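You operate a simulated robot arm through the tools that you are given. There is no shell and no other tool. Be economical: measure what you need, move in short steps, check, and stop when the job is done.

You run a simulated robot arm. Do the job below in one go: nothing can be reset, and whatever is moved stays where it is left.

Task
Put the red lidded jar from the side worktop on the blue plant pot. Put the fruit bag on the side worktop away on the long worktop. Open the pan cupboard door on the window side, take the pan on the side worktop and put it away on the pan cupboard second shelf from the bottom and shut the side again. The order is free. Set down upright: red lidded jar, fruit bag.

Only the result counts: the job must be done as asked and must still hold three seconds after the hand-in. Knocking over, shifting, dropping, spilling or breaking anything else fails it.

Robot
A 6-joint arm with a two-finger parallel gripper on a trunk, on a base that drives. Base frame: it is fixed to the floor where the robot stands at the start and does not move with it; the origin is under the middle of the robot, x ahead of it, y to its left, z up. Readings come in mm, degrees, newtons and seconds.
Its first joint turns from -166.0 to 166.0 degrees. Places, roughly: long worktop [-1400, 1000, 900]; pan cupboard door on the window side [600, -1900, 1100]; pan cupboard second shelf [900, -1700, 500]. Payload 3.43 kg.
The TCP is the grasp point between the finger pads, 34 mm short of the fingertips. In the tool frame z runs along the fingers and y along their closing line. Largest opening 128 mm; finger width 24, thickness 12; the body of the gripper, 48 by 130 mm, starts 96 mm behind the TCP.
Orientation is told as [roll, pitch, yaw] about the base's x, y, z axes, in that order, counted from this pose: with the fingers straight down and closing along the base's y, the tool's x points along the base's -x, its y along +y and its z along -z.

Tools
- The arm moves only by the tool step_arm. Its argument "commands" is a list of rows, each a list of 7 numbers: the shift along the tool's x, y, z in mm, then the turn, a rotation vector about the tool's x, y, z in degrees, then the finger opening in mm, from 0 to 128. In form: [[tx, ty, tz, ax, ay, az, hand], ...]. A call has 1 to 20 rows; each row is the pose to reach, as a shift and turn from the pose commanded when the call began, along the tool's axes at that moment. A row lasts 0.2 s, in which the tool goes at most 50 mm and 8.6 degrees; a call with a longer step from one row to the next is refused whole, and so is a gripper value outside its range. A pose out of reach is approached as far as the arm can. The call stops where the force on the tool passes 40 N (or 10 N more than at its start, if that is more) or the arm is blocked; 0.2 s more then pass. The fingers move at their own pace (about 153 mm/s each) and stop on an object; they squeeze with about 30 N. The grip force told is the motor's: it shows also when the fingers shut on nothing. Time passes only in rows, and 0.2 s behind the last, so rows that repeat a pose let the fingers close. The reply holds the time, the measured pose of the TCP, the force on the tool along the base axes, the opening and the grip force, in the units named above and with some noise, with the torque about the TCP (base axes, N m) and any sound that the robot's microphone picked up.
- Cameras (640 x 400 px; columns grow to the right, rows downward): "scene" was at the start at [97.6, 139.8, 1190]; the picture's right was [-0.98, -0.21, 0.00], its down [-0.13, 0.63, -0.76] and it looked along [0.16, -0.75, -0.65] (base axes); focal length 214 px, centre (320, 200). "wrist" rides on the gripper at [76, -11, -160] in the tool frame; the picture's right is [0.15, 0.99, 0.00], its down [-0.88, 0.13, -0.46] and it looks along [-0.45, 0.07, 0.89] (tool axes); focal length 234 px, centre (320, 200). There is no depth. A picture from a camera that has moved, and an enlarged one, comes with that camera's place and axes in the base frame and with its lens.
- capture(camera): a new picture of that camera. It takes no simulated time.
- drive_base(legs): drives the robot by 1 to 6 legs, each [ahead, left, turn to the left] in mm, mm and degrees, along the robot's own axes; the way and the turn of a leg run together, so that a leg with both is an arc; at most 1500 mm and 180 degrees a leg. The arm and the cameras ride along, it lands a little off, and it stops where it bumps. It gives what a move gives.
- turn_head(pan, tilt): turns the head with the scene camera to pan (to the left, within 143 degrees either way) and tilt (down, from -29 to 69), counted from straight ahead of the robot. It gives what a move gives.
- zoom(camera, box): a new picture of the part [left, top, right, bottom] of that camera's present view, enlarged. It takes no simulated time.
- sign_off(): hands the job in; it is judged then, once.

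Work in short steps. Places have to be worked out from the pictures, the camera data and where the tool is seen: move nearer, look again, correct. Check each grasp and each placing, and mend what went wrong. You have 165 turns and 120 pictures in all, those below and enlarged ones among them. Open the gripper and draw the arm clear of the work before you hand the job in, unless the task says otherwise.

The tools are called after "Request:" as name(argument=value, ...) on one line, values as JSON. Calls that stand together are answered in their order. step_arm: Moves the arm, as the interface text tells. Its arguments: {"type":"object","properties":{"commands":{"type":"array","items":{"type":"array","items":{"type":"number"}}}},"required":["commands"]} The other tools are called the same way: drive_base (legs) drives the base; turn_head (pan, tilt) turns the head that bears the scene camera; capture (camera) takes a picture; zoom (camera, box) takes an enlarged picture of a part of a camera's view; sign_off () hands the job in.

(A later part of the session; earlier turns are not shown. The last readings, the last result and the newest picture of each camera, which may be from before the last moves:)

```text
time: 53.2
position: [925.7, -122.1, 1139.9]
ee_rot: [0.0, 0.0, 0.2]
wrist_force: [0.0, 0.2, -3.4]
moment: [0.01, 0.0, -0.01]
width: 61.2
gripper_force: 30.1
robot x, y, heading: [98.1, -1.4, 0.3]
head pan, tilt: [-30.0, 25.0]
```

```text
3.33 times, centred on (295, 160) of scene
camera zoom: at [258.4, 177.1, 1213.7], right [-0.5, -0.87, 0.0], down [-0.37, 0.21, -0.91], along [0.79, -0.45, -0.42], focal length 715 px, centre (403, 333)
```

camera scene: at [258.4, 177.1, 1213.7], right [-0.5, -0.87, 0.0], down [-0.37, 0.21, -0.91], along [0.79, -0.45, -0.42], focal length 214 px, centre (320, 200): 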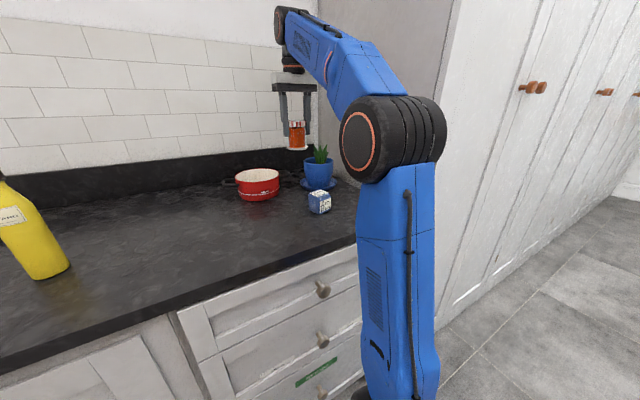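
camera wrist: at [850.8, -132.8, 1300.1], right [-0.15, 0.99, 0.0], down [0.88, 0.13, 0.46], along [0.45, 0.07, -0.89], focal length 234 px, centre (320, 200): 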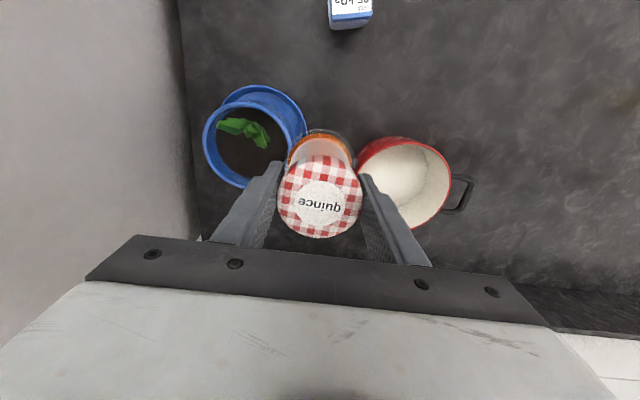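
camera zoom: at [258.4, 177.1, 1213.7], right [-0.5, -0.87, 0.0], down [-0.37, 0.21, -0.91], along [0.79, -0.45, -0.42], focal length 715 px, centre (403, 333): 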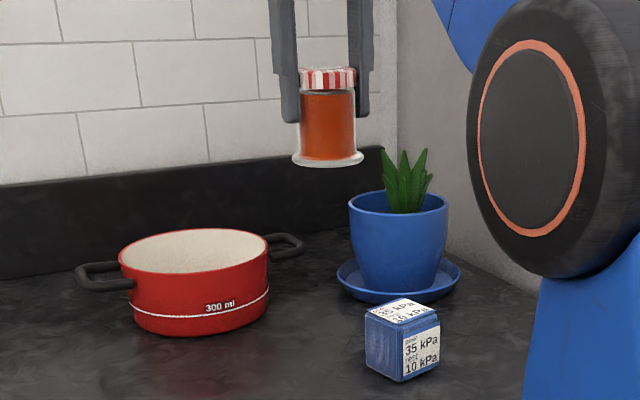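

Rim centre ≈(937,-211), inner radius ≈47; jar base fits inside. I move at full height behind the leaves to (962,-211), watching forces.

Request:
step_arm(commands=[[-36, 0, -4, 0, 0, 0, 50], [-36, -30, -4, 0, 0, 0, 50], [-36, -60, -4, 0, 0, 0, 50], [-36, -89, -4, 0, 0, 0, 50], [-36, -89, -4, 0, 0, 0, 50]])

Request:
zoom(camera="scene", box=[230, 90, 360, 210])

Request:
zoom(camera="wrist", box=[220, 70, 400, 250])

```text
time: 54.4
position: [960.7, -210.1, 1142.9]
ee_rot: [-0.1, -0.3, 0.1]
wrist_force: [0.0, 0.3, -3.5]
moment: [0.01, 0.01, 0.0]
width: 61.4
gripper_force: 30.3
out of reach, approached as far as the arm can: row 4, 5
robot x, y, heading: [99.1, 1.2, 0.1]
head pan, tilt: [-30.0, 25.0]
```

```text
3.33 times, centred on (295, 150) of scene
camera zoom: at [258.5, 177.1, 1213.7], right [-0.5, -0.87, 0.0], down [-0.37, 0.21, -0.91], along [0.79, -0.45, -0.42], focal length 715 px, centre (403, 367)
```

zoom: 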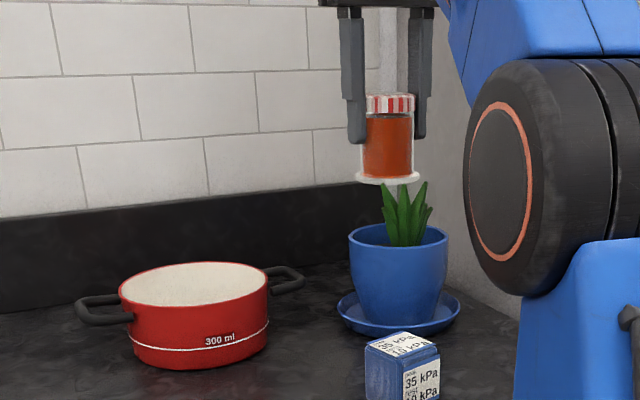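

```text
2.22 times, centred on (310, 160) of wrist
camera zoom: at [885.7, -220.7, 1301.0], right [-0.15, 0.99, 0.0], down [0.88, 0.13, 0.46], along [0.46, 0.07, -0.89], focal length 520 px, centre (342, 289)
```

zoom: 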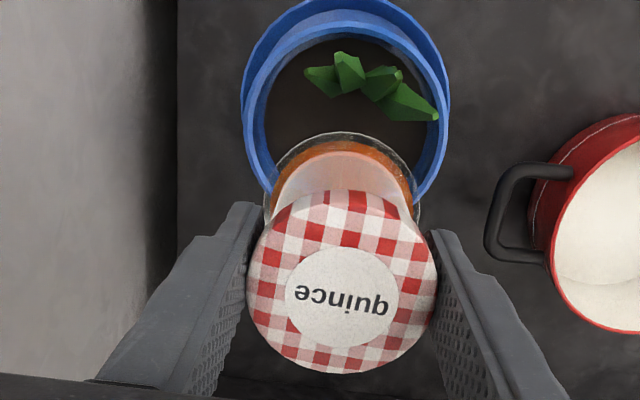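

Better view: rim centre ≈(943,-211), plant at x≈905–922, so the jar (base radius 33) should just fit behind it at about (956,-216). Lower stepwise to just above the rim.

Request:
step_arm(commands=[[3, -5, 10, 0, 0, 0, 50], [4, -6, 20, 0, 0, 0, 50], [4, -6, 30, 0, 0, 0, 50], [4, -6, 40, 0, 0, 0, 50], [4, -6, 50, 0, 0, 0, 50]])

Request:
zoom(camera="scene", box=[270, 100, 350, 200])

Request:
zoom(camera="wrist", box=[220, 40, 400, 220])

```text
time: 55.6
position: [957.3, -216.4, 1092.4]
ee_rot: [0.1, -0.1, 0.1]
wrist_force: [-0.7, -0.2, -3.6]
moment: [0.0, 0.01, 0.02]
width: 61.4
gripper_force: 29.9
robot x, y, heading: [99.6, -1.9, 0.0]
head pan, tilt: [-30.0, 25.0]
```

```text
4.00 times, centred on (310, 150) of scene
camera zoom: at [258.4, 177.1, 1213.7], right [-0.5, -0.87, 0.0], down [-0.37, 0.21, -0.91], along [0.79, -0.45, -0.42], focal length 858 px, centre (360, 400)
```

zoom: 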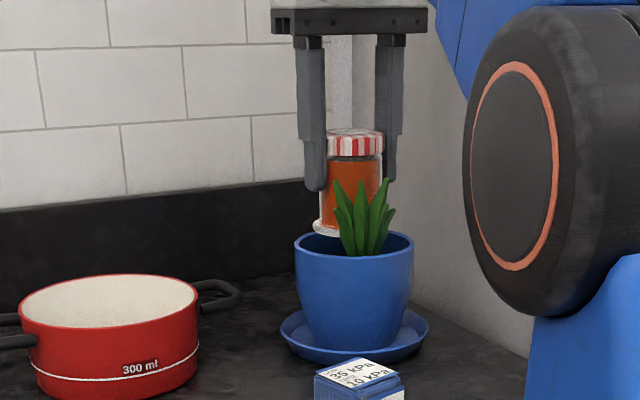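

```text
2.22 times, centred on (310, 130) of wrist
camera zoom: at [882.0, -228.4, 1251.1], right [-0.15, 0.99, 0.0], down [0.88, 0.13, 0.46], along [0.45, 0.07, -0.89], focal length 520 px, centre (342, 356)
```

zoom: 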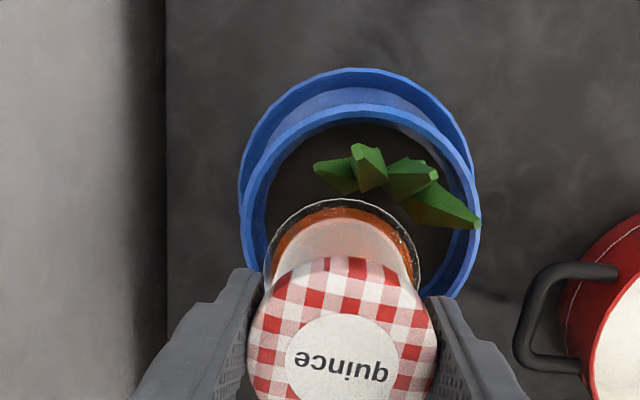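

No contact so far and the jar is behind the leaves. Lower further in small steps.

Request:
step_arm(commands=[[0, 0, 6, 0, 0, 0, 50], [0, 0, 12, 0, 0, 0, 50], [0, 0, 17, 0, 0, 0, 50], [0, 0, 22, 0, 0, 0, 50]])

Request:
zoom(camera="wrist", box=[220, 20, 400, 200])

```text
time: 56.6
position: [955.2, -216.1, 1071.1]
ee_rot: [-0.1, -0.1, 0.2]
wrist_force: [-3.7, 4.3, 20.2]
moment: [-0.41, -0.17, 0.05]
width: 61.0
gripper_force: 30.2
robot x, y, heading: [98.6, 0.9, 0.0]
head pan, tilt: [-30.0, 25.0]
```

```text
2.22 times, centred on (310, 110) of wrist
camera zoom: at [881.2, -226.7, 1229.9], right [-0.15, 0.99, 0.0], down [0.88, 0.13, 0.46], along [0.45, 0.07, -0.89], focal length 520 px, centre (342, 400)
```

zoom: 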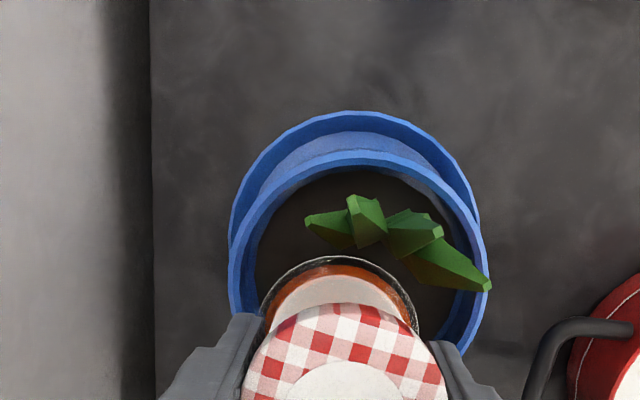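

Contact force is at the (+x,-y) side, i.e. the jar's base edge meets the pot wall there. Back up a little, shift (−2,+5) and try again.

Request:
step_arm(commands=[[0, 0, -10, 0, 0, 0, 50], [2, 6, -10, 0, 0, 0, 50], [2, 6, -4, 0, 0, 0, 50], [2, 6, 1, 0, 0, 0, 50]])

```text
time: 57.6
position: [954.3, -210.1, 1070.1]
ee_rot: [0.0, -0.1, 0.1]
wrist_force: [-0.4, -3.5, 11.0]
moment: [-0.03, -0.41, -0.06]
width: 60.7
gripper_force: 30.0
robot x, y, heading: [98.8, 0.9, 0.3]
head pan, tilt: [-30.0, 25.0]
```

Now the contact is at the back (+x) side. Shift −4 mm in x and probe again.

Request:
step_arm(commands=[[0, 0, -8, 0, 0, 0, 50], [4, -1, -8, 0, 0, 0, 50], [4, -1, -3, 0, 0, 0, 50], [4, -1, 1, 0, 0, 0, 50], [4, -1, 4, 0, 0, 0, 50]])

Request:
zoom(camera="wrist", box=[220, 20, 400, 200])

Request:
zoom(camera="scene", box=[270, 100, 350, 200])

```text
time: 58.8
position: [949.4, -211.3, 1065.9]
ee_rot: [-0.1, -0.1, 0.1]
wrist_force: [-5.2, 5.1, 21.3]
moment: [-0.5, -0.14, -0.08]
width: 61.1
gripper_force: 29.8
robot x, y, heading: [97.8, 2.6, 0.2]
head pan, tilt: [-30.0, 25.0]
```

```text
2.22 times, centred on (310, 110) of wrist
camera zoom: at [874.4, -222.2, 1224.6], right [-0.15, 0.99, 0.0], down [0.88, 0.13, 0.46], along [0.45, 0.07, -0.89], focal length 520 px, centre (342, 400)
```

zoom: 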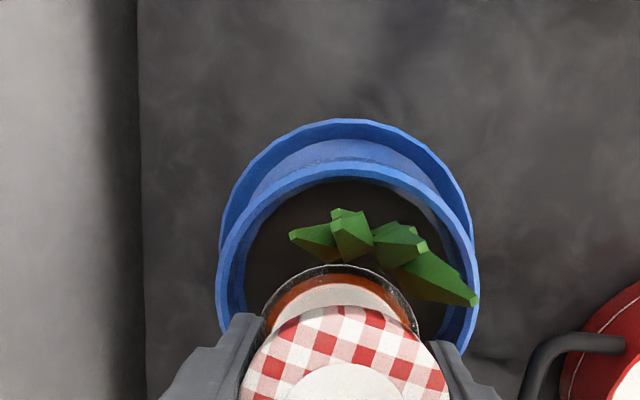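

```text
4.00 times, centred on (310, 150) of scene
camera zoom: at [257.3, 177.6, 1213.8], right [-0.5, -0.87, 0.0], down [-0.37, 0.21, -0.91], along [0.79, -0.45, -0.42], focal length 858 px, centre (360, 400)
```

zoom: 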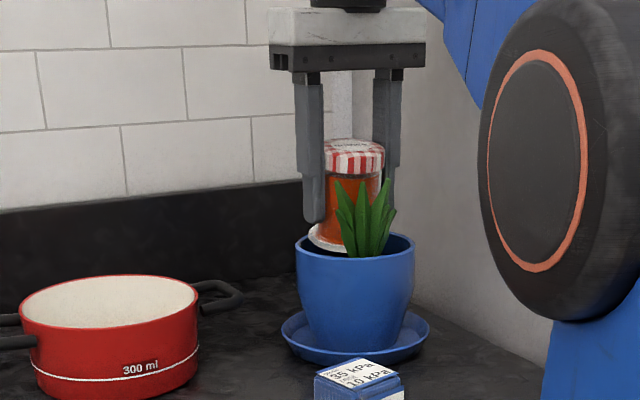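

Contact points fit a pot centre ≈(938,-208) with inner radius ≈45 there. Shift to about (947,-207) and continue.

Request:
step_arm(commands=[[0, 0, -8, 0, 0, 0, 50], [2, 4, -8, 0, 0, 0, 50], [2, 4, -2, 0, 0, 0, 50], [2, 4, 2, 0, 0, 0, 50]])

```text
time: 59.8
position: [948.1, -208.4, 1063.8]
ee_rot: [0.0, -0.1, 0.0]
wrist_force: [8.4, -7.5, 21.4]
moment: [0.14, 0.18, 0.0]
width: 60.8
gripper_force: 30.1
robot x, y, heading: [97.5, -0.2, 0.0]
head pan, tilt: [-30.0, 25.0]
```

Now contact at (−x,+y): the right leaf. I try a position turned towards −y: about (945,-214).

Request:
step_arm(commands=[[0, 0, -8, 0, 0, 0, 50], [2, -6, -8, 0, 0, 0, 50], [2, -6, -2, 0, 0, 0, 50], [2, -6, 2, 0, 0, 0, 50]])

```text
time: 60.8
position: [946.3, -213.1, 1061.6]
ee_rot: [0.0, -0.2, 0.1]
wrist_force: [6.3, 5.7, 21.3]
moment: [-0.24, 0.05, -0.13]
width: 60.7
gripper_force: 30.6
robot x, y, heading: [98.7, -1.9, 0.1]
head pan, tilt: [-30.0, 25.0]
```

Contact now at (−17,−23). The feasible spot lies between the tries: about (948,-211). Try there slightly deeper.

Request:
step_arm(commands=[[0, 0, -8, 0, 0, 0, 50], [-2, 2, -8, 0, 0, 0, 50], [-2, 2, -2, 0, 0, 0, 50], [-2, 2, 2, 0, 0, 0, 50]])

Request:
zoom(camera="scene", box=[270, 100, 350, 200])

Request:
zoom(camera="wrist", box=[220, 20, 400, 200])

```text
time: 61.8
position: [948.3, -210.3, 1060.6]
ee_rot: [-0.1, -0.2, 0.1]
wrist_force: [-2.1, 4.8, 20.5]
moment: [-0.61, -0.41, 0.02]
width: 60.6
gripper_force: 29.7
robot x, y, heading: [99.6, -0.0, 0.0]
head pan, tilt: [-30.0, 25.0]
```

```text
4.00 times, centred on (310, 150) of scene
camera zoom: at [257.4, 177.6, 1213.8], right [-0.5, -0.87, 0.0], down [-0.37, 0.21, -0.91], along [0.79, -0.45, -0.42], focal length 858 px, centre (360, 400)
```

zoom: 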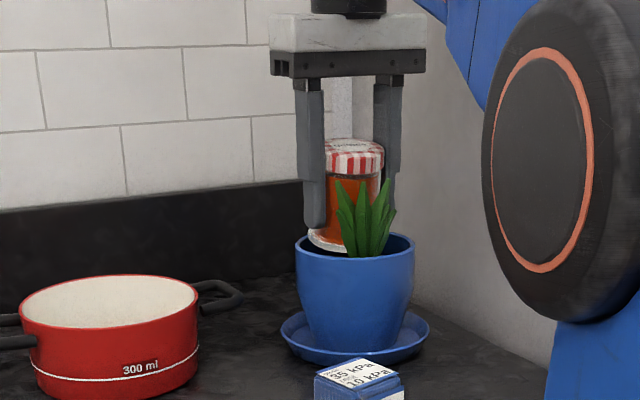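

```text
2.22 times, centred on (310, 110) of wrist
camera zoom: at [872.7, -221.9, 1219.8], right [-0.15, 0.99, 0.0], down [0.88, 0.13, 0.46], along [0.45, 0.07, -0.89], focal length 520 px, centre (342, 400)
```

zoom: 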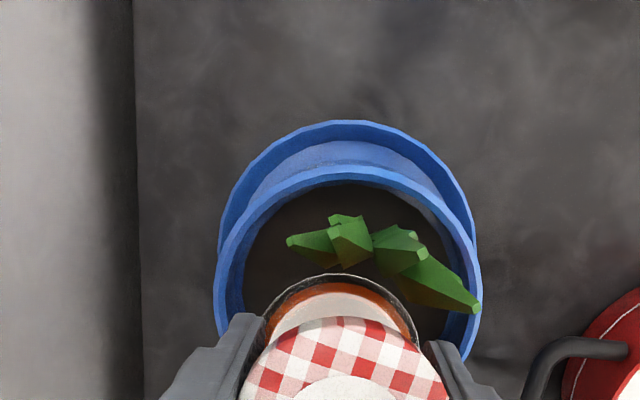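

The jar has slid up a bit in the grip, so it is resting on something near rim level with varied contact points. I relieve the press by a few mm and read the force.

Request:
step_arm(commands=[[0, 0, -2, 0, 0, 0, 50], [0, 0, -3, 0, 0, 0, 50]])

Request:
capture(camera="wrist")

```text
time: 62.4
position: [947.8, -211.3, 1061.6]
ee_rot: [0.0, 0.1, 0.1]
wrist_force: [-1.9, 2.2, 2.5]
moment: [0.0, 0.01, -0.02]
width: 60.7
gripper_force: 30.1
robot x, y, heading: [97.9, 1.1, 0.0]
head pan, tilt: [-30.0, 25.0]
```

```text
67 pictures are left
camera wrist: at [874.4, -222.7, 1220.5], right [-0.15, 0.99, 0.0], down [0.88, 0.13, 0.45], along [0.45, 0.07, -0.89], focal length 234 px, centre (320, 200)
```

wrist: 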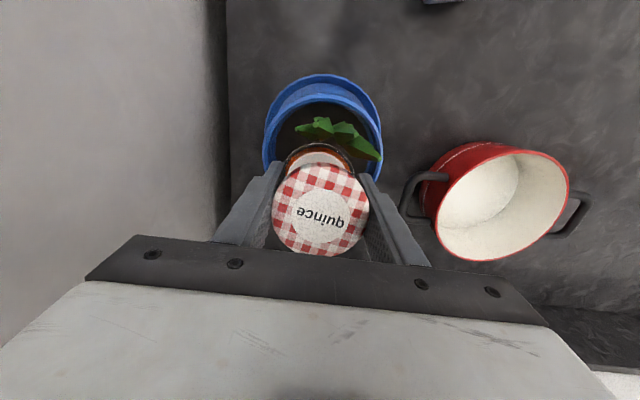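

Forces are nearly neutral now, so the jar seems seated. Open slightly and watch.

Request:
step_arm(commands=[[0, 0, 0, 0, 0, 0, 66], [0, 0, 0, 0, 0, 0, 70], [0, 0, 0, 0, 0, 0, 76], [0, 0, 0, 0, 0, 0, 76]])

Request:
zoom(camera="wrist", box=[220, 70, 420, 270])

Request:
zoom(camera="scene", box=[270, 100, 350, 200])

```text
time: 63.4
position: [948.6, -211.3, 1062.6]
ee_rot: [0.0, 0.0, 0.1]
wrist_force: [0.8, 0.1, -1.0]
moment: [0.01, 0.01, 0.01]
width: 76.1
gripper_force: 0.0
robot x, y, heading: [104.4, 1.0, -0.0]
head pan, tilt: [-30.0, 25.0]
```

```text
2.00 times, centred on (320, 170) of wrist
camera zoom: at [874.2, -222.7, 1221.0], right [-0.15, 0.99, 0.0], down [0.88, 0.13, 0.46], along [0.45, 0.07, -0.89], focal length 468 px, centre (320, 260)
```

zoom: 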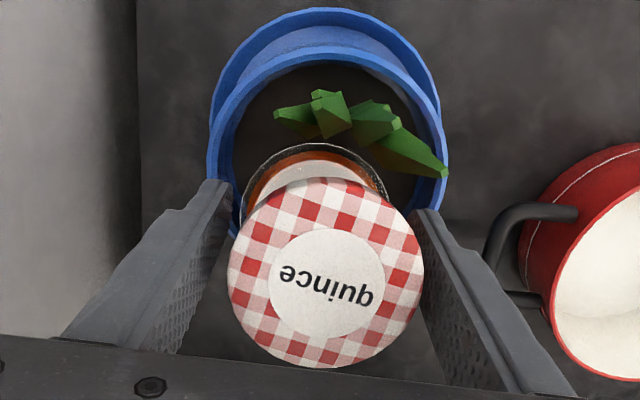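

```text
4.00 times, centred on (310, 150) of scene
camera zoom: at [258.3, 177.1, 1213.7], right [-0.5, -0.87, 0.0], down [-0.37, 0.21, -0.91], along [0.79, -0.45, -0.42], focal length 858 px, centre (360, 400)
```

zoom: 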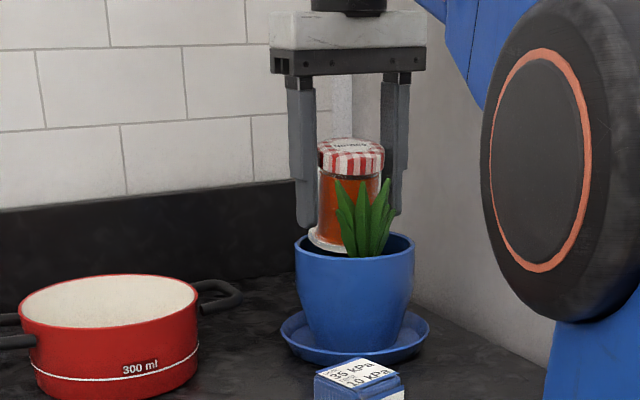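

The jar stands in the pot upright. Raise straight up, then look again for tilt and stability.

Request:
step_arm(commands=[[0, 0, 0, 0, 0, 0, 84], [0, 0, -25, 0, 0, 0, 84], [0, 0, -55, 0, 0, 0, 84], [0, 0, -80, 0, 0, 0, 84], [40, 0, -80, 0, 0, 0, 84], [80, 0, -80, 0, 0, 0, 84], [120, 30, -80, 0, 0, 0, 84], [150, 60, -80, 0, 0, 0, 84]])

Request:
zoom(camera="scene", box=[270, 100, 350, 200])

Request:
capture(camera="wrist")

```text
time: 65.2
position: [798.8, -153.1, 1138.5]
ee_rot: [0.0, 0.0, 0.2]
wrist_force: [0.1, -0.4, -1.0]
moment: [0.01, 0.08, 0.03]
width: 84.2
gripper_force: 0.0
robot x, y, heading: [99.4, -0.8, 0.1]
head pan, tilt: [-30.0, 25.0]
```

```text
4.00 times, centred on (310, 150) of scene
camera zoom: at [258.8, 177.0, 1213.7], right [-0.5, -0.87, 0.0], down [-0.37, 0.21, -0.91], along [0.79, -0.45, -0.42], focal length 858 px, centre (360, 400)
```

zoom: 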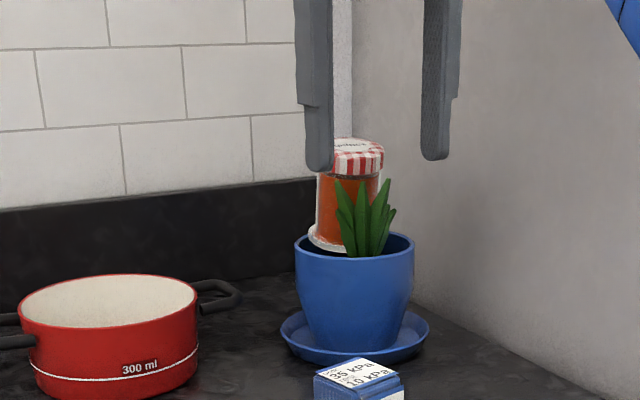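

```text
63 pictures are left
camera wrist: at [724.6, -163.2, 1299.1], right [-0.15, 0.99, 0.0], down [0.88, 0.13, 0.45], along [0.45, 0.07, -0.89], focal length 234 px, centre (320, 200)
```

wrist: 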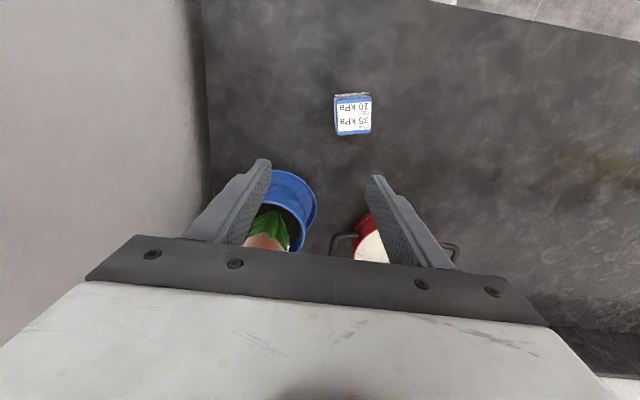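

Next the fruit bag cube, at about (760,-110), yawed some 15°. I hover over it and measure its yaw.

Request:
step_arm(commands=[[12, 12, 25, 0, 0, 0, 110], [25, 25, 50, 0, 0, 0, 110], [39, 43, 70, 0, 0, 0, 110], [39, 43, 88, 0, 0, 0, 110]])

Request:
zoom(camera="wrist", box=[220, 80, 420, 240])

```text
time: 66.2
position: [762.0, -109.1, 1053.0]
ee_rot: [0.1, 0.0, 0.1]
wrist_force: [-0.7, 0.5, 0.4]
moment: [-0.05, 0.01, -0.04]
width: 110.0
gripper_force: 0.1
robot x, y, heading: [98.3, 0.9, 0.1]
head pan, tilt: [-30.0, 25.0]
```

```text
2.50 times, centred on (320, 160) of wrist
camera zoom: at [686.5, -120.4, 1212.2], right [-0.15, 0.99, 0.0], down [0.88, 0.13, 0.46], along [0.45, 0.07, -0.89], focal length 585 px, centre (320, 300)
```

zoom: 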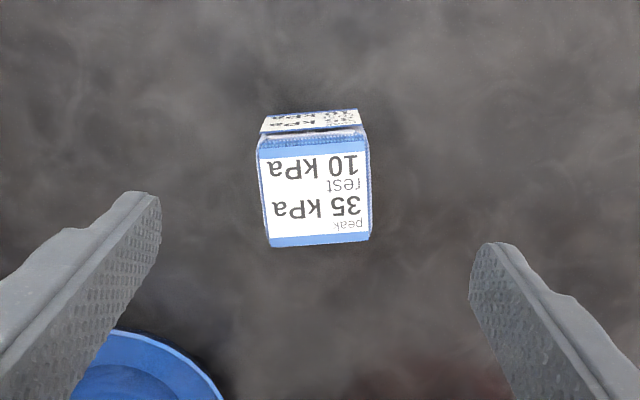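

Cube ≈47 mm, centre (764,-110), yaw ≈12.5°. Rotate, descend to TCP z≈948, and close only to near its width.

Request:
step_arm(commands=[[-2, -1, 20, 0, 0, -6, 100], [-2, -1, 50, 0, 0, -12.5, 90], [-2, -1, 80, 0, 0, -12.5, 80], [-2, -1, 105, 0, 0, -12.5, 70], [-2, -1, 105, 0, 0, -12.5, 60], [-2, -1, 105, 0, 0, -12.5, 52], [-2, -1, 105, 0, 0, -12.5, 52]])

Request:
zoom(camera="wrist", box=[220, 80, 420, 240])

```text
time: 67.8
position: [761.0, -110.2, 948.4]
ee_rot: [-0.1, 0.0, 12.6]
wrist_force: [-1.0, -0.6, 0.9]
moment: [0.0, 0.04, 0.0]
width: 52.0
gripper_force: 0.1
robot x, y, heading: [98.7, -1.8, 0.4]
head pan, tilt: [-30.0, 25.0]
```

```text
2.50 times, centred on (320, 160) of wrist
camera zoom: at [690.8, -137.1, 1107.5], right [-0.36, 0.93, 0.0], down [0.83, 0.32, 0.46], along [0.43, 0.16, -0.89], focal length 585 px, centre (320, 300)
```

zoom: 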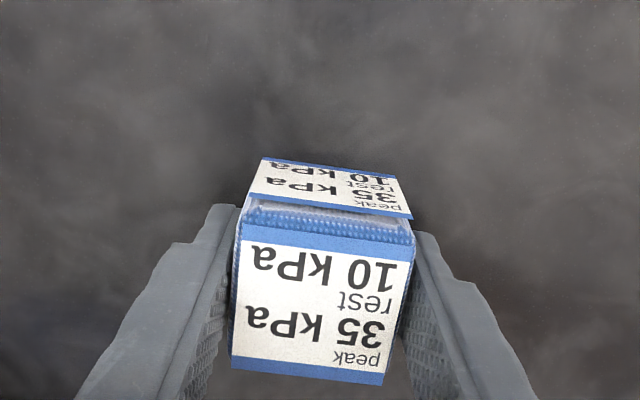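

Aligned. Close in 1 mm steps watching the grip force.

Request:
step_arm(commands=[[0, 0, 0, 0, 0, 0, 49], [0, 0, 0, 0, 0, 0, 48]])

Request:
step_arm(commands=[[0, 0, 0, 0, 0, 0, 47], [0, 0, 0, 0, 0, 0, 46.5]])

Request:
step_arm(commands=[[0, 0, 0, 0, 0, 0, 46], [0, 0, 0, 0, 0, 0, 45.5]])

```text
time: 68.4
position: [762.1, -109.1, 948.4]
ee_rot: [-0.1, 0.0, 12.6]
wrist_force: [0.0, -0.6, 0.9]
moment: [0.0, 0.01, -0.02]
width: 49.6
gripper_force: 30.5
robot x, y, heading: [102.5, 1.8, -0.0]
head pan, tilt: [-30.0, 25.0]
```

```text
time: 69.0
position: [760.5, -110.0, 948.2]
ee_rot: [0.0, 0.0, 12.6]
wrist_force: [0.1, 0.2, 0.9]
moment: [0.01, -0.01, -0.01]
width: 49.5
gripper_force: 30.0
robot x, y, heading: [95.3, 3.1, -0.1]
head pan, tilt: [-30.0, 25.0]
```

```text
time: 69.6
position: [762.0, -109.1, 948.4]
ee_rot: [0.0, 0.0, 12.6]
wrist_force: [0.2, -0.8, 0.3]
moment: [-0.01, 0.01, -0.01]
width: 49.7
gripper_force: 30.0
robot x, y, heading: [97.4, -0.7, -0.1]
head pan, tilt: [-30.0, 25.0]
```

Force saturates at once. I test whether a 49.5 mm setting gives a gentler grip.

Request:
step_arm(commands=[[0, 0, 0, 0, 0, 0, 49.6], [0, 0, 0, 0, 0, 0, 49.6]])

Request:
step_arm(commands=[[0, 0, 0, 0, 0, 0, 49.3], [0, 0, 0, 0, 0, 0, 49.3]])

```text
time: 70.2
position: [761.9, -110.8, 947.6]
ee_rot: [0.0, -0.1, 12.6]
wrist_force: [0.5, 0.2, 0.3]
moment: [0.0, 0.03, 0.04]
width: 50.1
gripper_force: 0.5
robot x, y, heading: [100.4, 2.3, 0.4]
head pan, tilt: [-30.0, 25.0]
```

```text
time: 70.8
position: [759.6, -111.0, 948.9]
ee_rot: [0.1, 0.0, 12.7]
wrist_force: [-0.4, 0.0, 0.2]
moment: [0.0, 0.01, -0.02]
width: 50.1
gripper_force: 0.1
robot x, y, heading: [96.0, -0.7, 0.1]
head pan, tilt: [-30.0, 25.0]
```

Request:
step_arm(commands=[[0, 0, 0, 0, 0, 0, 48.9], [0, 0, 0, 0, 0, 0, 48.9]])

Request:
step_arm(commands=[[0, 0, 0, 0, 0, 0, 48.5], [0, 0, 0, 0, 0, 0, 48.5]])

```text
time: 71.4
position: [760.9, -111.1, 947.5]
ee_rot: [-0.1, 0.0, 12.6]
wrist_force: [0.1, -0.4, 0.7]
moment: [0.01, -0.02, 0.05]
width: 49.9
gripper_force: 12.3
robot x, y, heading: [95.1, -3.5, 0.1]
head pan, tilt: [-30.0, 25.0]
```

```text
time: 72.0
position: [761.0, -110.1, 947.8]
ee_rot: [0.0, 0.0, 12.6]
wrist_force: [-0.3, 0.7, -0.3]
moment: [-0.02, 0.01, -0.02]
width: 49.8
gripper_force: 11.4
robot x, y, heading: [98.6, -0.1, -0.0]
head pan, tilt: [-30.0, 25.0]
```

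At 48.5 mm the grip is a gentle 11 N. Lift and check.

Request:
step_arm(commands=[[0, 0, -5, 0, 0, 0, 48.5], [0, 0, -15, 0, 0, 0, 48.5], [0, 0, -30, 0, 0, 0, 48.5], [0, 0, -30, 0, 0, 0, 48.5]])

Request:
capture(camera="wrist")

```text
time: 73.0
position: [761.6, -110.6, 978.5]
ee_rot: [0.0, 0.1, 12.6]
wrist_force: [-0.1, 0.5, -1.6]
moment: [0.0, 0.0, -0.01]
width: 50.1
gripper_force: 11.4
robot x, y, heading: [97.5, -2.1, 0.2]
head pan, tilt: [-30.0, 25.0]
```

```text
60 pictures are left
camera wrist: at [691.4, -138.1, 1138.2], right [-0.36, 0.93, 0.0], down [0.83, 0.32, 0.46], along [0.43, 0.16, -0.89], focal length 234 px, centre (320, 200)
```

wrist: 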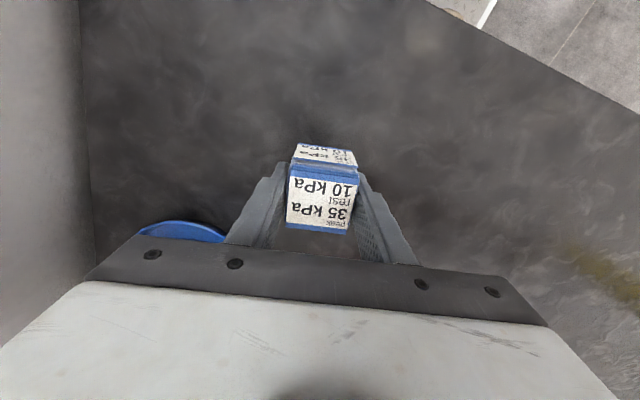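

The bag is held (≈0.18 kg) at 11 N. I raise it, then back out, turn round and move towards the long worktop.

Request:
step_arm(commands=[[0, 0, -40, 0, 0, 0, 48.5], [0, 0, -80, 0, 0, 0, 48.5], [0, 0, -120, 0, 0, 0, 48.5], [0, 0, -155, 0, 0, 0, 48.5]])

Request:
drive_base(legs=[[-300, 0, 0], [0, 0, 90], [0, 0, 90]])

Request:
turn_head(pan=-30, tilt=25)

Request:
capture(camera="scene")

```text
time: 74.0
position: [760.6, -110.4, 1137.1]
ee_rot: [-0.1, -0.1, 12.6]
wrist_force: [0.2, 0.7, -2.0]
moment: [-0.02, -0.01, -0.01]
width: 49.6
gripper_force: 24.6
robot x, y, heading: [98.1, 0.2, 0.3]
head pan, tilt: [-30.0, 25.0]
```

```text
time: 83.7
position: [-863.5, 105.7, 1135.7]
ee_rot: [0.0, 0.0, -167.0]
wrist_force: [0.3, 0.4, -1.2]
moment: [-0.01, 0.0, 0.02]
width: 49.8
gripper_force: 0.6
robot x, y, heading: [-199.4, -0.4, -179.4]
head pan, tilt: [-30.0, 25.0]
```

```text
time: 84.3
position: [-862.7, 106.1, 1136.2]
ee_rot: [0.0, 0.0, -166.9]
wrist_force: [0.0, 0.3, -1.6]
moment: [0.0, 0.01, 0.02]
width: 49.9
gripper_force: 0.8
robot x, y, heading: [-200.1, 0.7, -179.5]
head pan, tilt: [-30.0, 25.0]
```

```text
59 pictures are left
camera scene: at [-359.0, -173.0, 1213.7], right [0.49, 0.87, 0.0], down [0.37, -0.21, -0.91], along [-0.79, 0.45, -0.42], focal length 214 px, centre (320, 200)
```

scene: 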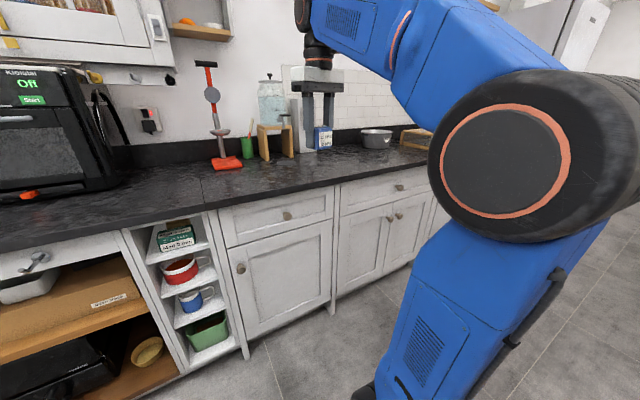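

Grip force has sagged to 0.6 N; I tighten slightly.

Request:
step_arm(commands=[[0, 0, 0, 0, 0, 0, 48.2], [0, 0, 0, 0, 0, 0, 48.2]])

```text
time: 84.9
position: [-862.7, 105.4, 1135.3]
ee_rot: [0.0, -0.1, -166.9]
wrist_force: [-0.3, 0.3, -0.3]
moment: [0.03, -0.04, 0.02]
width: 49.7
gripper_force: 30.0
robot x, y, heading: [-200.5, 1.3, -179.7]
head pan, tilt: [-30.0, 25.0]
```

Request:
step_arm(commands=[[0, 0, 0, 0, 0, 0, 48.4], [0, 0, 0, 0, 0, 0, 48.4]])

Request:
drive_base(legs=[[0, -600, 0], [250, 0, 0]])

Request:
capture(camera="scene")

```text
time: 85.5
position: [-862.2, 105.2, 1135.1]
ee_rot: [0.1, -0.1, -167.0]
wrist_force: [0.3, -0.1, 0.0]
moment: [0.02, -0.01, 0.0]
width: 49.4
gripper_force: 30.1
robot x, y, heading: [-201.2, -4.3, -179.8]
head pan, tilt: [-30.0, 25.0]
```

```text
time: 90.4
position: [-1120.7, 718.6, 1135.3]
ee_rot: [0.0, 0.1, -167.0]
wrist_force: [0.2, -0.6, 0.0]
moment: [0.0, -0.03, 0.0]
width: 49.7
gripper_force: 29.8
robot x, y, heading: [-456.7, 611.1, -179.4]
head pan, tilt: [-30.0, 25.0]
```

```text
58 pictures are left
camera scene: at [-615.5, 440.1, 1213.7], right [0.49, 0.87, 0.0], down [0.37, -0.21, -0.91], along [-0.79, 0.45, -0.42], focal length 214 px, centre (320, 200)
```

scene: 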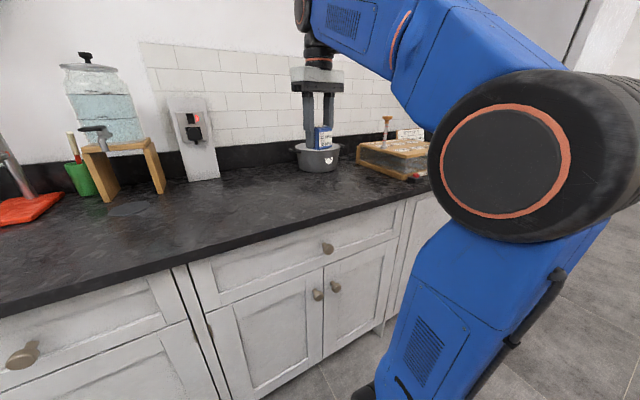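

Free worktop lies in front around (-1290,715). Extend over it and lower to about 30 mm above.

Request:
step_arm(commands=[[-41, -9.5, 0, 0, 0, 0, 48.4], [-82, -19, 0, 0, 0, 0, 48.4], [-124, -28.5, 0, 0, 0, 0, 48.4], [-165.6, -38.3, 0, 0, 0, 0, 48.4], [-165.6, -38.3, 40, 0, 0, 0, 48.4], [-165.6, -38.3, 80, 0, 0, 0, 48.4], [-165.6, -38.3, 120, 0, 0, 0, 48.4], [-165.6, -38.3, 155, 0, 0, 0, 48.4]])

Request:
capture(camera="wrist")

Request:
zoom(camera="scene", box=[200, 60, 440, 220])

```text
time: 92.2
position: [-1289.4, 717.0, 977.6]
ee_rot: [0.0, -0.1, -166.9]
wrist_force: [0.7, -0.1, -1.2]
moment: [0.0, 0.03, -0.02]
width: 49.7
gripper_force: 29.8
robot x, y, heading: [-458.0, 608.4, -179.3]
head pan, tilt: [-30.0, 25.0]
```

```text
57 pictures are left
camera wrist: at [-1216.7, 745.7, 1138.2], right [0.37, -0.93, 0.0], down [-0.83, -0.33, 0.46], along [-0.42, -0.17, -0.89], focal length 234 px, centre (320, 200)
```

wrist: 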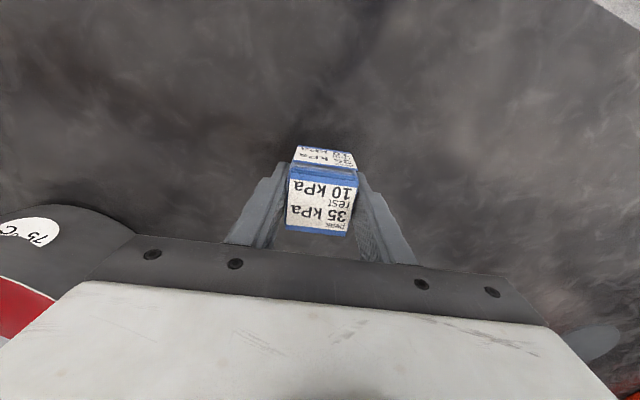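

```text
2.50 times, centred on (320, 140) of scene
camera zoom: at [-615.4, 440.1, 1213.7], right [0.49, 0.87, 0.0], down [0.37, -0.21, -0.91], along [-0.79, 0.45, -0.42], focal length 536 px, centre (320, 350)
```

zoom: 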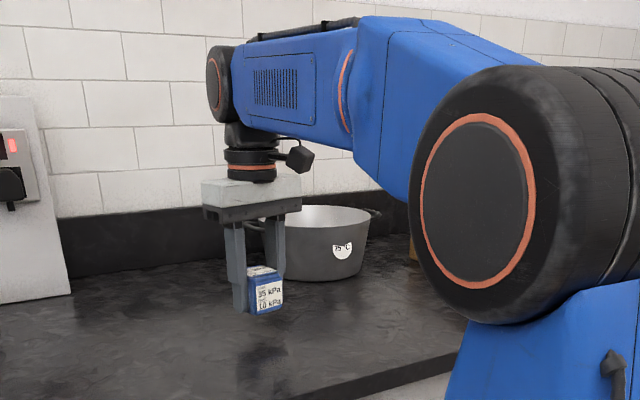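

Clear below. Lower gently to contact.

Request:
step_arm(commands=[[0, 0, 12, 0, 0, 0, 48.4], [0, 0, 20, 0, 0, 0, 48.4], [0, 0, 25, 0, 0, 0, 48.4], [0, 0, 28, 0, 0, 0, 48.4]])

```text
time: 93.2
position: [-1289.8, 719.8, 952.1]
ee_rot: [0.0, -0.1, -166.8]
wrist_force: [-0.5, 0.0, 0.8]
moment: [0.04, -0.01, -0.02]
width: 49.6
gripper_force: 30.2
robot x, y, heading: [-455.7, 617.0, -179.3]
head pan, tilt: [-30.0, 25.0]
```

Request:
step_arm(commands=[[0, 0, 1, 0, 0, 0, 48.4], [0, 0, 2, 0, 0, 0, 48.4]])

```text
time: 93.8
position: [-1289.5, 718.4, 950.6]
ee_rot: [0.1, 0.0, -167.0]
wrist_force: [-1.0, -0.2, -0.3]
moment: [0.0, 0.0, -0.01]
width: 49.5
gripper_force: 29.7
robot x, y, heading: [-453.8, 614.7, -179.4]
head pan, tilt: [-30.0, 25.0]
```

Request:
step_arm(commands=[[0, 0, 1, 0, 0, 0, 48.4], [0, 0, 2, 0, 0, 0, 48.4]])

Request:
zoom(camera="scene", box=[260, 130, 360, 210])

```text
time: 94.4
position: [-1289.5, 719.1, 949.2]
ee_rot: [0.0, 0.0, -167.0]
wrist_force: [0.1, -0.6, 0.4]
moment: [0.03, 0.01, -0.04]
width: 50.0
gripper_force: 30.1
robot x, y, heading: [-454.7, 613.0, -179.3]
head pan, tilt: [-30.0, 25.0]
```

```text
5.00 times, centred on (310, 170) of scene
camera zoom: at [-615.5, 440.1, 1213.7], right [0.49, 0.87, 0.0], down [0.37, -0.21, -0.91], along [-0.79, 0.45, -0.42], focal length 1072 px, centre (370, 350)
```

zoom: 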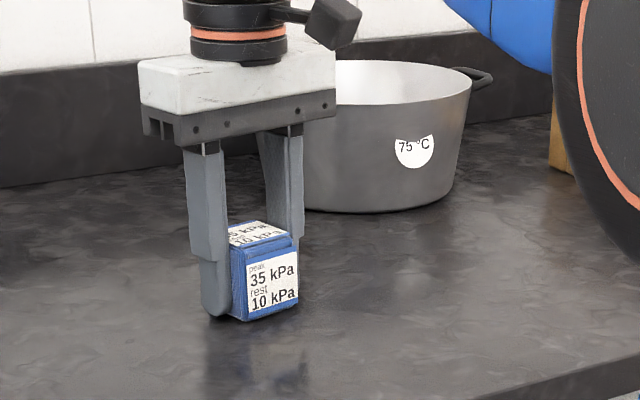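

Nearly touching; one more mm, then release and rise.

Request:
step_arm(commands=[[0, 0, 1.2, 0, 0, 0, 48.4], [0, 0, 1.2, 0, 0, 0, 52], [0, 0, 1.2, 0, 0, 0, 62], [0, 0, 1.2, 0, 0, 0, 74], [0, 0, -30, 0, 0, 0, 74], [0, 0, -75, 0, 0, 0, 74], [0, 0, -120, 0, 0, 0, 74], [0, 0, -165, 0, 0, 0, 74], [0, 0, -185, 0, 0, 0, 74]])

Request:
zoom(camera="scene", box=[260, 130, 360, 210])

```text
time: 96.4
position: [-1291.1, 718.1, 1134.4]
ee_rot: [0.0, 0.1, -166.9]
wrist_force: [1.2, -0.5, 0.6]
moment: [0.0, 0.0, 0.01]
width: 74.2
gripper_force: 0.0
robot x, y, heading: [-457.2, 613.5, -179.4]
head pan, tilt: [-30.0, 25.0]
```

```text
5.00 times, centred on (310, 170) of scene
camera zoom: at [-615.5, 440.1, 1213.7], right [0.49, 0.87, 0.0], down [0.37, -0.21, -0.91], along [-0.79, 0.45, -0.42], focal length 1072 px, centre (370, 350)
```

zoom: 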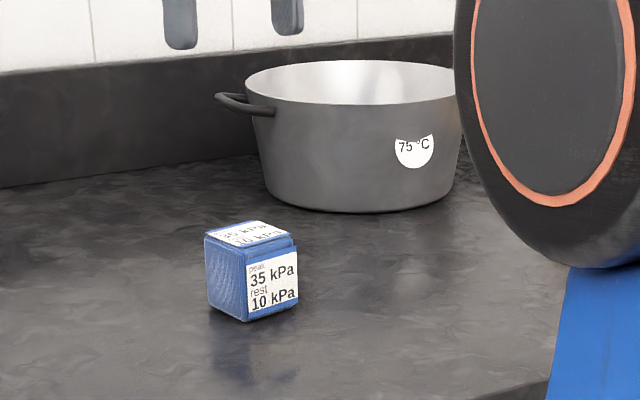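

The bag stands on the long worktop. Now retract the arm and drive round to face the pan cupboard around y≈-1700.

Request:
step_arm(commands=[[45, 0, 0, 0, 0, 6, 74], [90, 0, 0, 0, 0, 12, 74], [135, 0, 0, 0, 0, 12, 60], [180, 0, 0, 0, 0, 12, 40], [225, 0, 0, 0, 0, 12, 40], [270, 0, 0, 0, 0, 12, 40], [315, 0, 0, 0, 0, 12, 40], [345, 0, 0, 0, 0, 12, 40]])

Request:
drive_base(legs=[[-300, 0, 0], [0, 1200, 0], [0, 1100, 0], [0, 0, 90], [0, 0, 90]])

Request:
turn_head(pan=0, tilt=15)

Request:
capture(camera="scene")

```text
time: 98.2
position: [-954.6, 796.0, 1131.0]
ee_rot: [0.0, 0.0, -179.0]
wrist_force: [-0.7, 0.5, -0.3]
moment: [-0.06, -0.1, 0.04]
width: 39.9
gripper_force: 0.0
robot x, y, heading: [-453.5, 611.7, -179.4]
head pan, tilt: [-30.0, 25.0]
```

```text
time: 118.9
position: [394.2, -1884.6, 1131.4]
ee_rot: [-0.1, 0.0, 2.8]
wrist_force: [0.8, 0.1, 0.3]
moment: [0.0, 0.01, 0.02]
width: 39.9
gripper_force: 0.0
robot x, y, heading: [-110.9, -1718.3, 2.6]
head pan, tilt: [-30.0, 25.0]
```

```text
time: 119.9
position: [393.7, -1886.3, 1132.3]
ee_rot: [0.0, -0.1, 2.8]
wrist_force: [-0.6, 0.6, -0.5]
moment: [-0.05, -0.03, -0.01]
width: 40.2
gripper_force: 0.1
robot x, y, heading: [-108.1, -1718.2, 2.3]
head pan, tilt: [0.0, 15.0]
```

```text
53 pictures are left
camera scene: at [55.1, -1488.0, 1229.9], right [0.04, -1.0, 0.0], down [-0.26, -0.01, -0.97], along [0.97, 0.04, -0.26], focal length 214 px, centre (320, 200)
```

scene: 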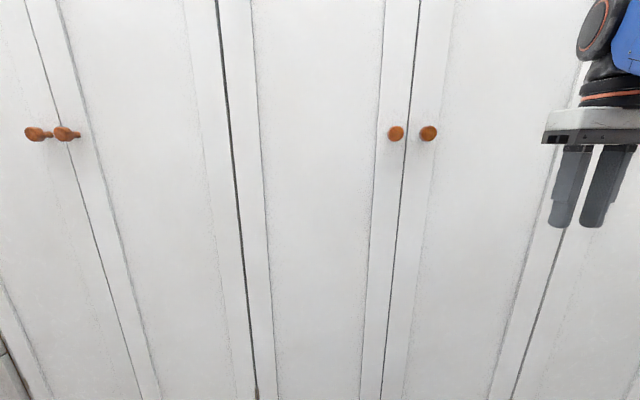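

The window-side door: hinge ≈y −2089, meeting seam ≈−1660, its knob ≈(560,−1706,1250). I back off 200 mm to leave room for the swing, and straighten.

Request:
drive_base(legs=[[-200, 0, -2.4]])

Request:
turn_head(pan=-25, tilt=15)

Request:
capture(camera="scene")

```text
time: 121.5
position: [188.5, -1913.2, 1132.7]
ee_rot: [-0.1, 0.0, 0.1]
wrist_force: [-1.0, 0.5, 0.5]
moment: [0.02, 0.02, -0.02]
width: 40.0
gripper_force: 0.1
robot x, y, heading: [-307.2, -1722.0, -0.2]
head pan, tilt: [0.0, 15.0]
```

```text
time: 122.4
position: [189.2, -1912.6, 1131.8]
ee_rot: [-0.1, 0.0, 0.1]
wrist_force: [0.9, 0.7, 0.3]
moment: [-0.02, 0.04, 0.0]
width: 40.0
gripper_force: 0.1
robot x, y, heading: [-308.5, -1723.3, -0.1]
head pan, tilt: [-25.0, 15.0]
```

```text
52 pictures are left
camera scene: at [-140.7, -1538.7, 1229.9], right [-0.43, -0.9, 0.0], down [-0.23, 0.11, -0.97], along [0.87, -0.41, -0.26], focal length 214 px, centre (320, 200)
```

scene: 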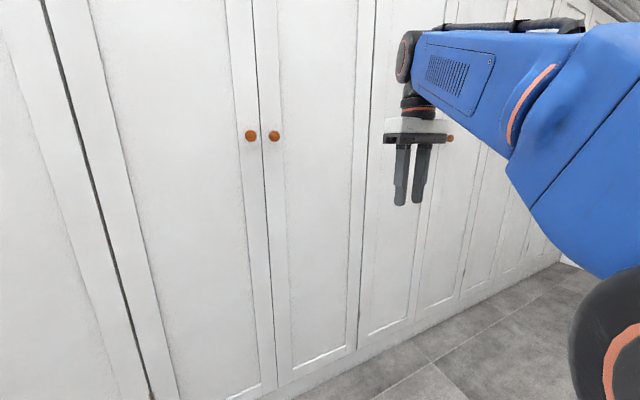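

Triangulated knob ≈(573,−1711,1252). I swing the tool to horizontal (pointing +x) in front of it.

Request:
step_arm(commands=[[-26, 18, -11, 0, -8.2, 0, 60], [-53, 36, -22, 0, -16.4, 0, 60], [-79, 55, -33, 0, -24.5, 0, 60], [-106, 73, -44, 0, -32.7, 0, 60], [-132, 92, -55, 0, -40.9, 0, 60], [-159, 110, -65, 0, -49.1, 0, 60], [-185, 128, -76, 0, -57.3, 0, 60], [-212, 147, -87, 0, -65.5, 0, 60], [-238, 165, -98, 0, -73.6, 0, 60], [-265, 183, -109, 0, -81.8, 0, 60], [-291, 201, -120, 0, -90, 0, 60], [-291, 201, -120, 0, -90, 0, 60]])

Request:
capture(camera="scene")

Request:
capture(camera="wrist")

```text
time: 125.0
position: [480.0, -1708.8, 1251.8]
ee_rot: [-177.1, -90.1, 177.4]
wrist_force: [0.0, -0.4, -0.1]
moment: [0.0, -0.01, 0.0]
width: 59.7
gripper_force: 0.0
robot x, y, heading: [-309.4, -1722.4, -0.4]
head pan, tilt: [-25.0, 15.0]
```

```text
51 pictures are left
camera scene: at [-140.8, -1538.8, 1229.9], right [-0.43, -0.9, 0.0], down [-0.23, 0.11, -0.97], along [0.87, -0.41, -0.26], focal length 214 px, centre (320, 200)
```

scene: 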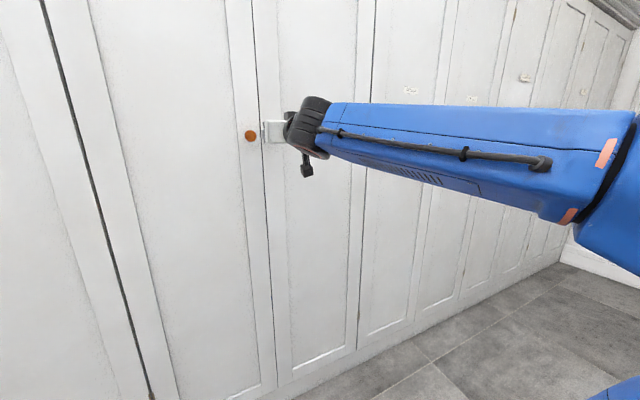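

```text
50 pictures are left
camera wrist: at [321.6, -1720.3, 1176.3], right [0.0, 0.99, -0.15], down [-0.46, 0.13, 0.88], along [0.89, 0.07, 0.45], focal length 234 px, centre (320, 200)
```

wrist: 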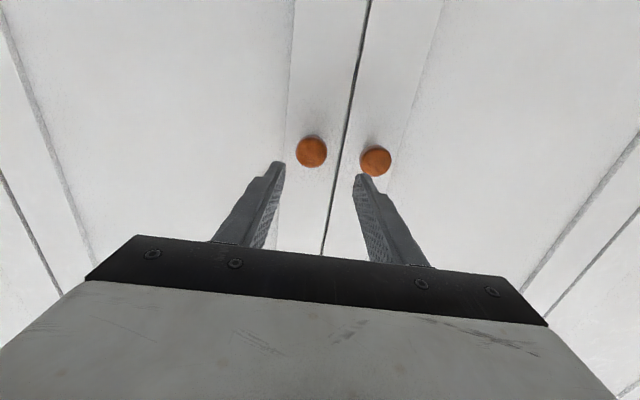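

From the wrist view our knob is at ≈(573,−1719,1246), 35 mm wide. Correct and advance.

Request:
step_arm(commands=[[6, -10, 0, 0, 0, 0, 60], [6, -10, 30, 0, 0, 0, 60], [6, -10, 60, 0, 0, 0, 60]])

Request:
capture(camera="wrist")

```text
time: 125.8
position: [540.0, -1719.8, 1247.2]
ee_rot: [-164.1, -90.0, 164.2]
wrist_force: [-1.1, -0.4, 0.2]
moment: [-0.01, 0.06, 0.04]
width: 60.0
gripper_force: 0.1
robot x, y, heading: [-307.8, -1722.3, -0.4]
head pan, tilt: [-25.0, 15.0]
```

```text
49 pictures are left
camera wrist: at [381.8, -1731.3, 1170.7], right [0.0, 0.99, -0.15], down [-0.46, 0.13, 0.88], along [0.89, 0.07, 0.45], focal length 234 px, centre (320, 200)
```

wrist: 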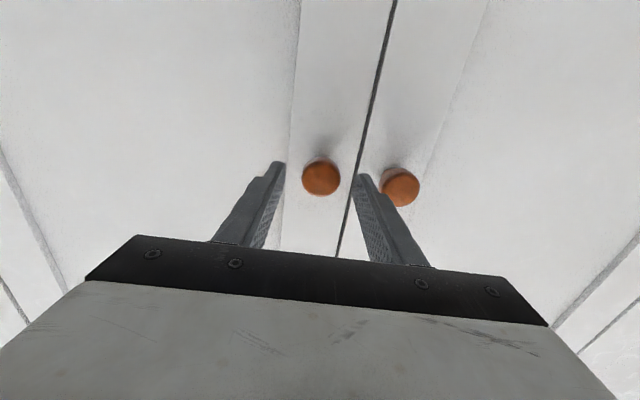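

Centered. Advance to x≈562 and close on the knob.

Request:
step_arm(commands=[[0, 0, 12, 0, 0, 0, 60], [0, 0, 22, 0, 0, 0, 60], [0, 0, 22, 0, 0, 0, 40], [0, 0, 22, 0, 0, 0, 20], [0, 0, 22, 0, 0, 0, 20], [0, 0, 22, 0, 0, 0, 20]])

```text
time: 127.2
position: [561.0, -1718.2, 1246.6]
ee_rot: [-125.0, -90.0, 125.2]
wrist_force: [-0.1, 14.7, 2.0]
moment: [0.1, -0.11, 0.54]
width: 35.3
gripper_force: 44.8
robot x, y, heading: [-306.4, -1717.6, -0.6]
head pan, tilt: [-25.0, 15.0]
```

Knob gripped. Pull along the door's arc (hinge ≈(605,−2105)), first a few degrees.

Request:
step_arm(commands=[[0, -1, -7, -1, 0, 0, 20], [0, -2, -14, -2, 0, 0, 20], [0, -4, -24, -3.5, 0, 0, 20], [0, -5.3, -33.5, -5, 0, 0, 20]])

```text
time: 128.2
position: [525.5, -1724.6, 1247.2]
ee_rot: [-177.5, -90.0, -177.5]
wrist_force: [-5.6, 21.9, 7.8]
moment: [0.18, 0.39, 0.2]
width: 35.5
gripper_force: 45.3
robot x, y, heading: [-304.0, -1727.1, -0.4]
head pan, tilt: [-25.0, 15.0]
```

The door gives way. Continue along the arc to 20° with a small +y correction.

Request:
step_arm(commands=[[0, 1, -16, -2.5, 0, 0, 20], [0, -2, -33, -5, 0, 0, 20], [0, -6, -50, -7.5, 0, 0, 20], [0, -10.5, -66, -10, 0, 0, 20], [0, -16, -82, -12.5, 0, 0, 20], [0, -21.5, -98, -15, 0, 0, 20]])

Request:
capture(camera="scene")

```text
time: 128.6
position: [509.9, -1729.3, 1245.6]
ee_rot: [-88.6, -86.5, 95.4]
wrist_force: [-1.7, 15.6, 1.4]
moment: [-0.17, -0.36, 0.7]
width: 35.7
gripper_force: 45.1
robot x, y, heading: [-307.9, -1722.9, -0.3]
head pan, tilt: [-25.0, 15.0]
stopped in row 2: the force on the tool passed its limit (the readings are from after the stop); the commanded pose is now the measured one
```

```text
48 pictures are left
camera scene: at [-141.1, -1537.6, 1229.8], right [-0.43, -0.9, 0.0], down [-0.23, 0.11, -0.97], along [0.87, -0.41, -0.26], focal length 214 px, centre (320, 200)
```

scene: 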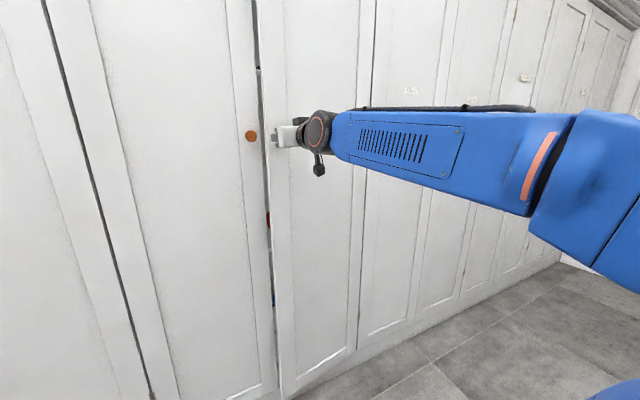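

The door is open ~7°, stopped by a sideways force. Continue in smaller calls with a hinge further −y.

Request:
step_arm(commands=[[0, 0, -12, -2, 0, 0, 20], [0, -1, -24, -4, 0, 0, 20], [0, -4, -38, -6, 0, 0, 20], [0, -7, -51, -8, 0, 0, 20]])

```text
time: 129.6
position: [461.0, -1744.7, 1245.6]
ee_rot: [-79.6, -86.5, 94.5]
wrist_force: [2.3, -7.6, 6.8]
moment: [-0.17, -0.27, -0.69]
width: 35.3
gripper_force: 44.9
out of reach, approached as far as the arm can: row 1
robot x, y, heading: [-307.3, -1724.6, -0.3]
head pan, tilt: [-25.0, 15.0]
```

On the predicted arc. Continue to 25°, then 35°.

Request:
step_arm(commands=[[0, -2, -18, -2.6, 0, 0, 20], [0, -5.6, -35.7, -5.2, 0, 0, 20], [0, -9.5, -53, -7.8, 0, 0, 20], [0, -14, -69.6, -10.2, 0, 0, 20]])

```text
time: 130.6
position: [397.7, -1776.8, 1247.2]
ee_rot: [-66.6, -86.4, 91.6]
wrist_force: [4.9, -11.1, -15.5]
moment: [-0.14, 0.32, -0.84]
width: 35.7
gripper_force: 44.9
robot x, y, heading: [-304.8, -1719.7, -0.5]
head pan, tilt: [-25.0, 15.0]
```

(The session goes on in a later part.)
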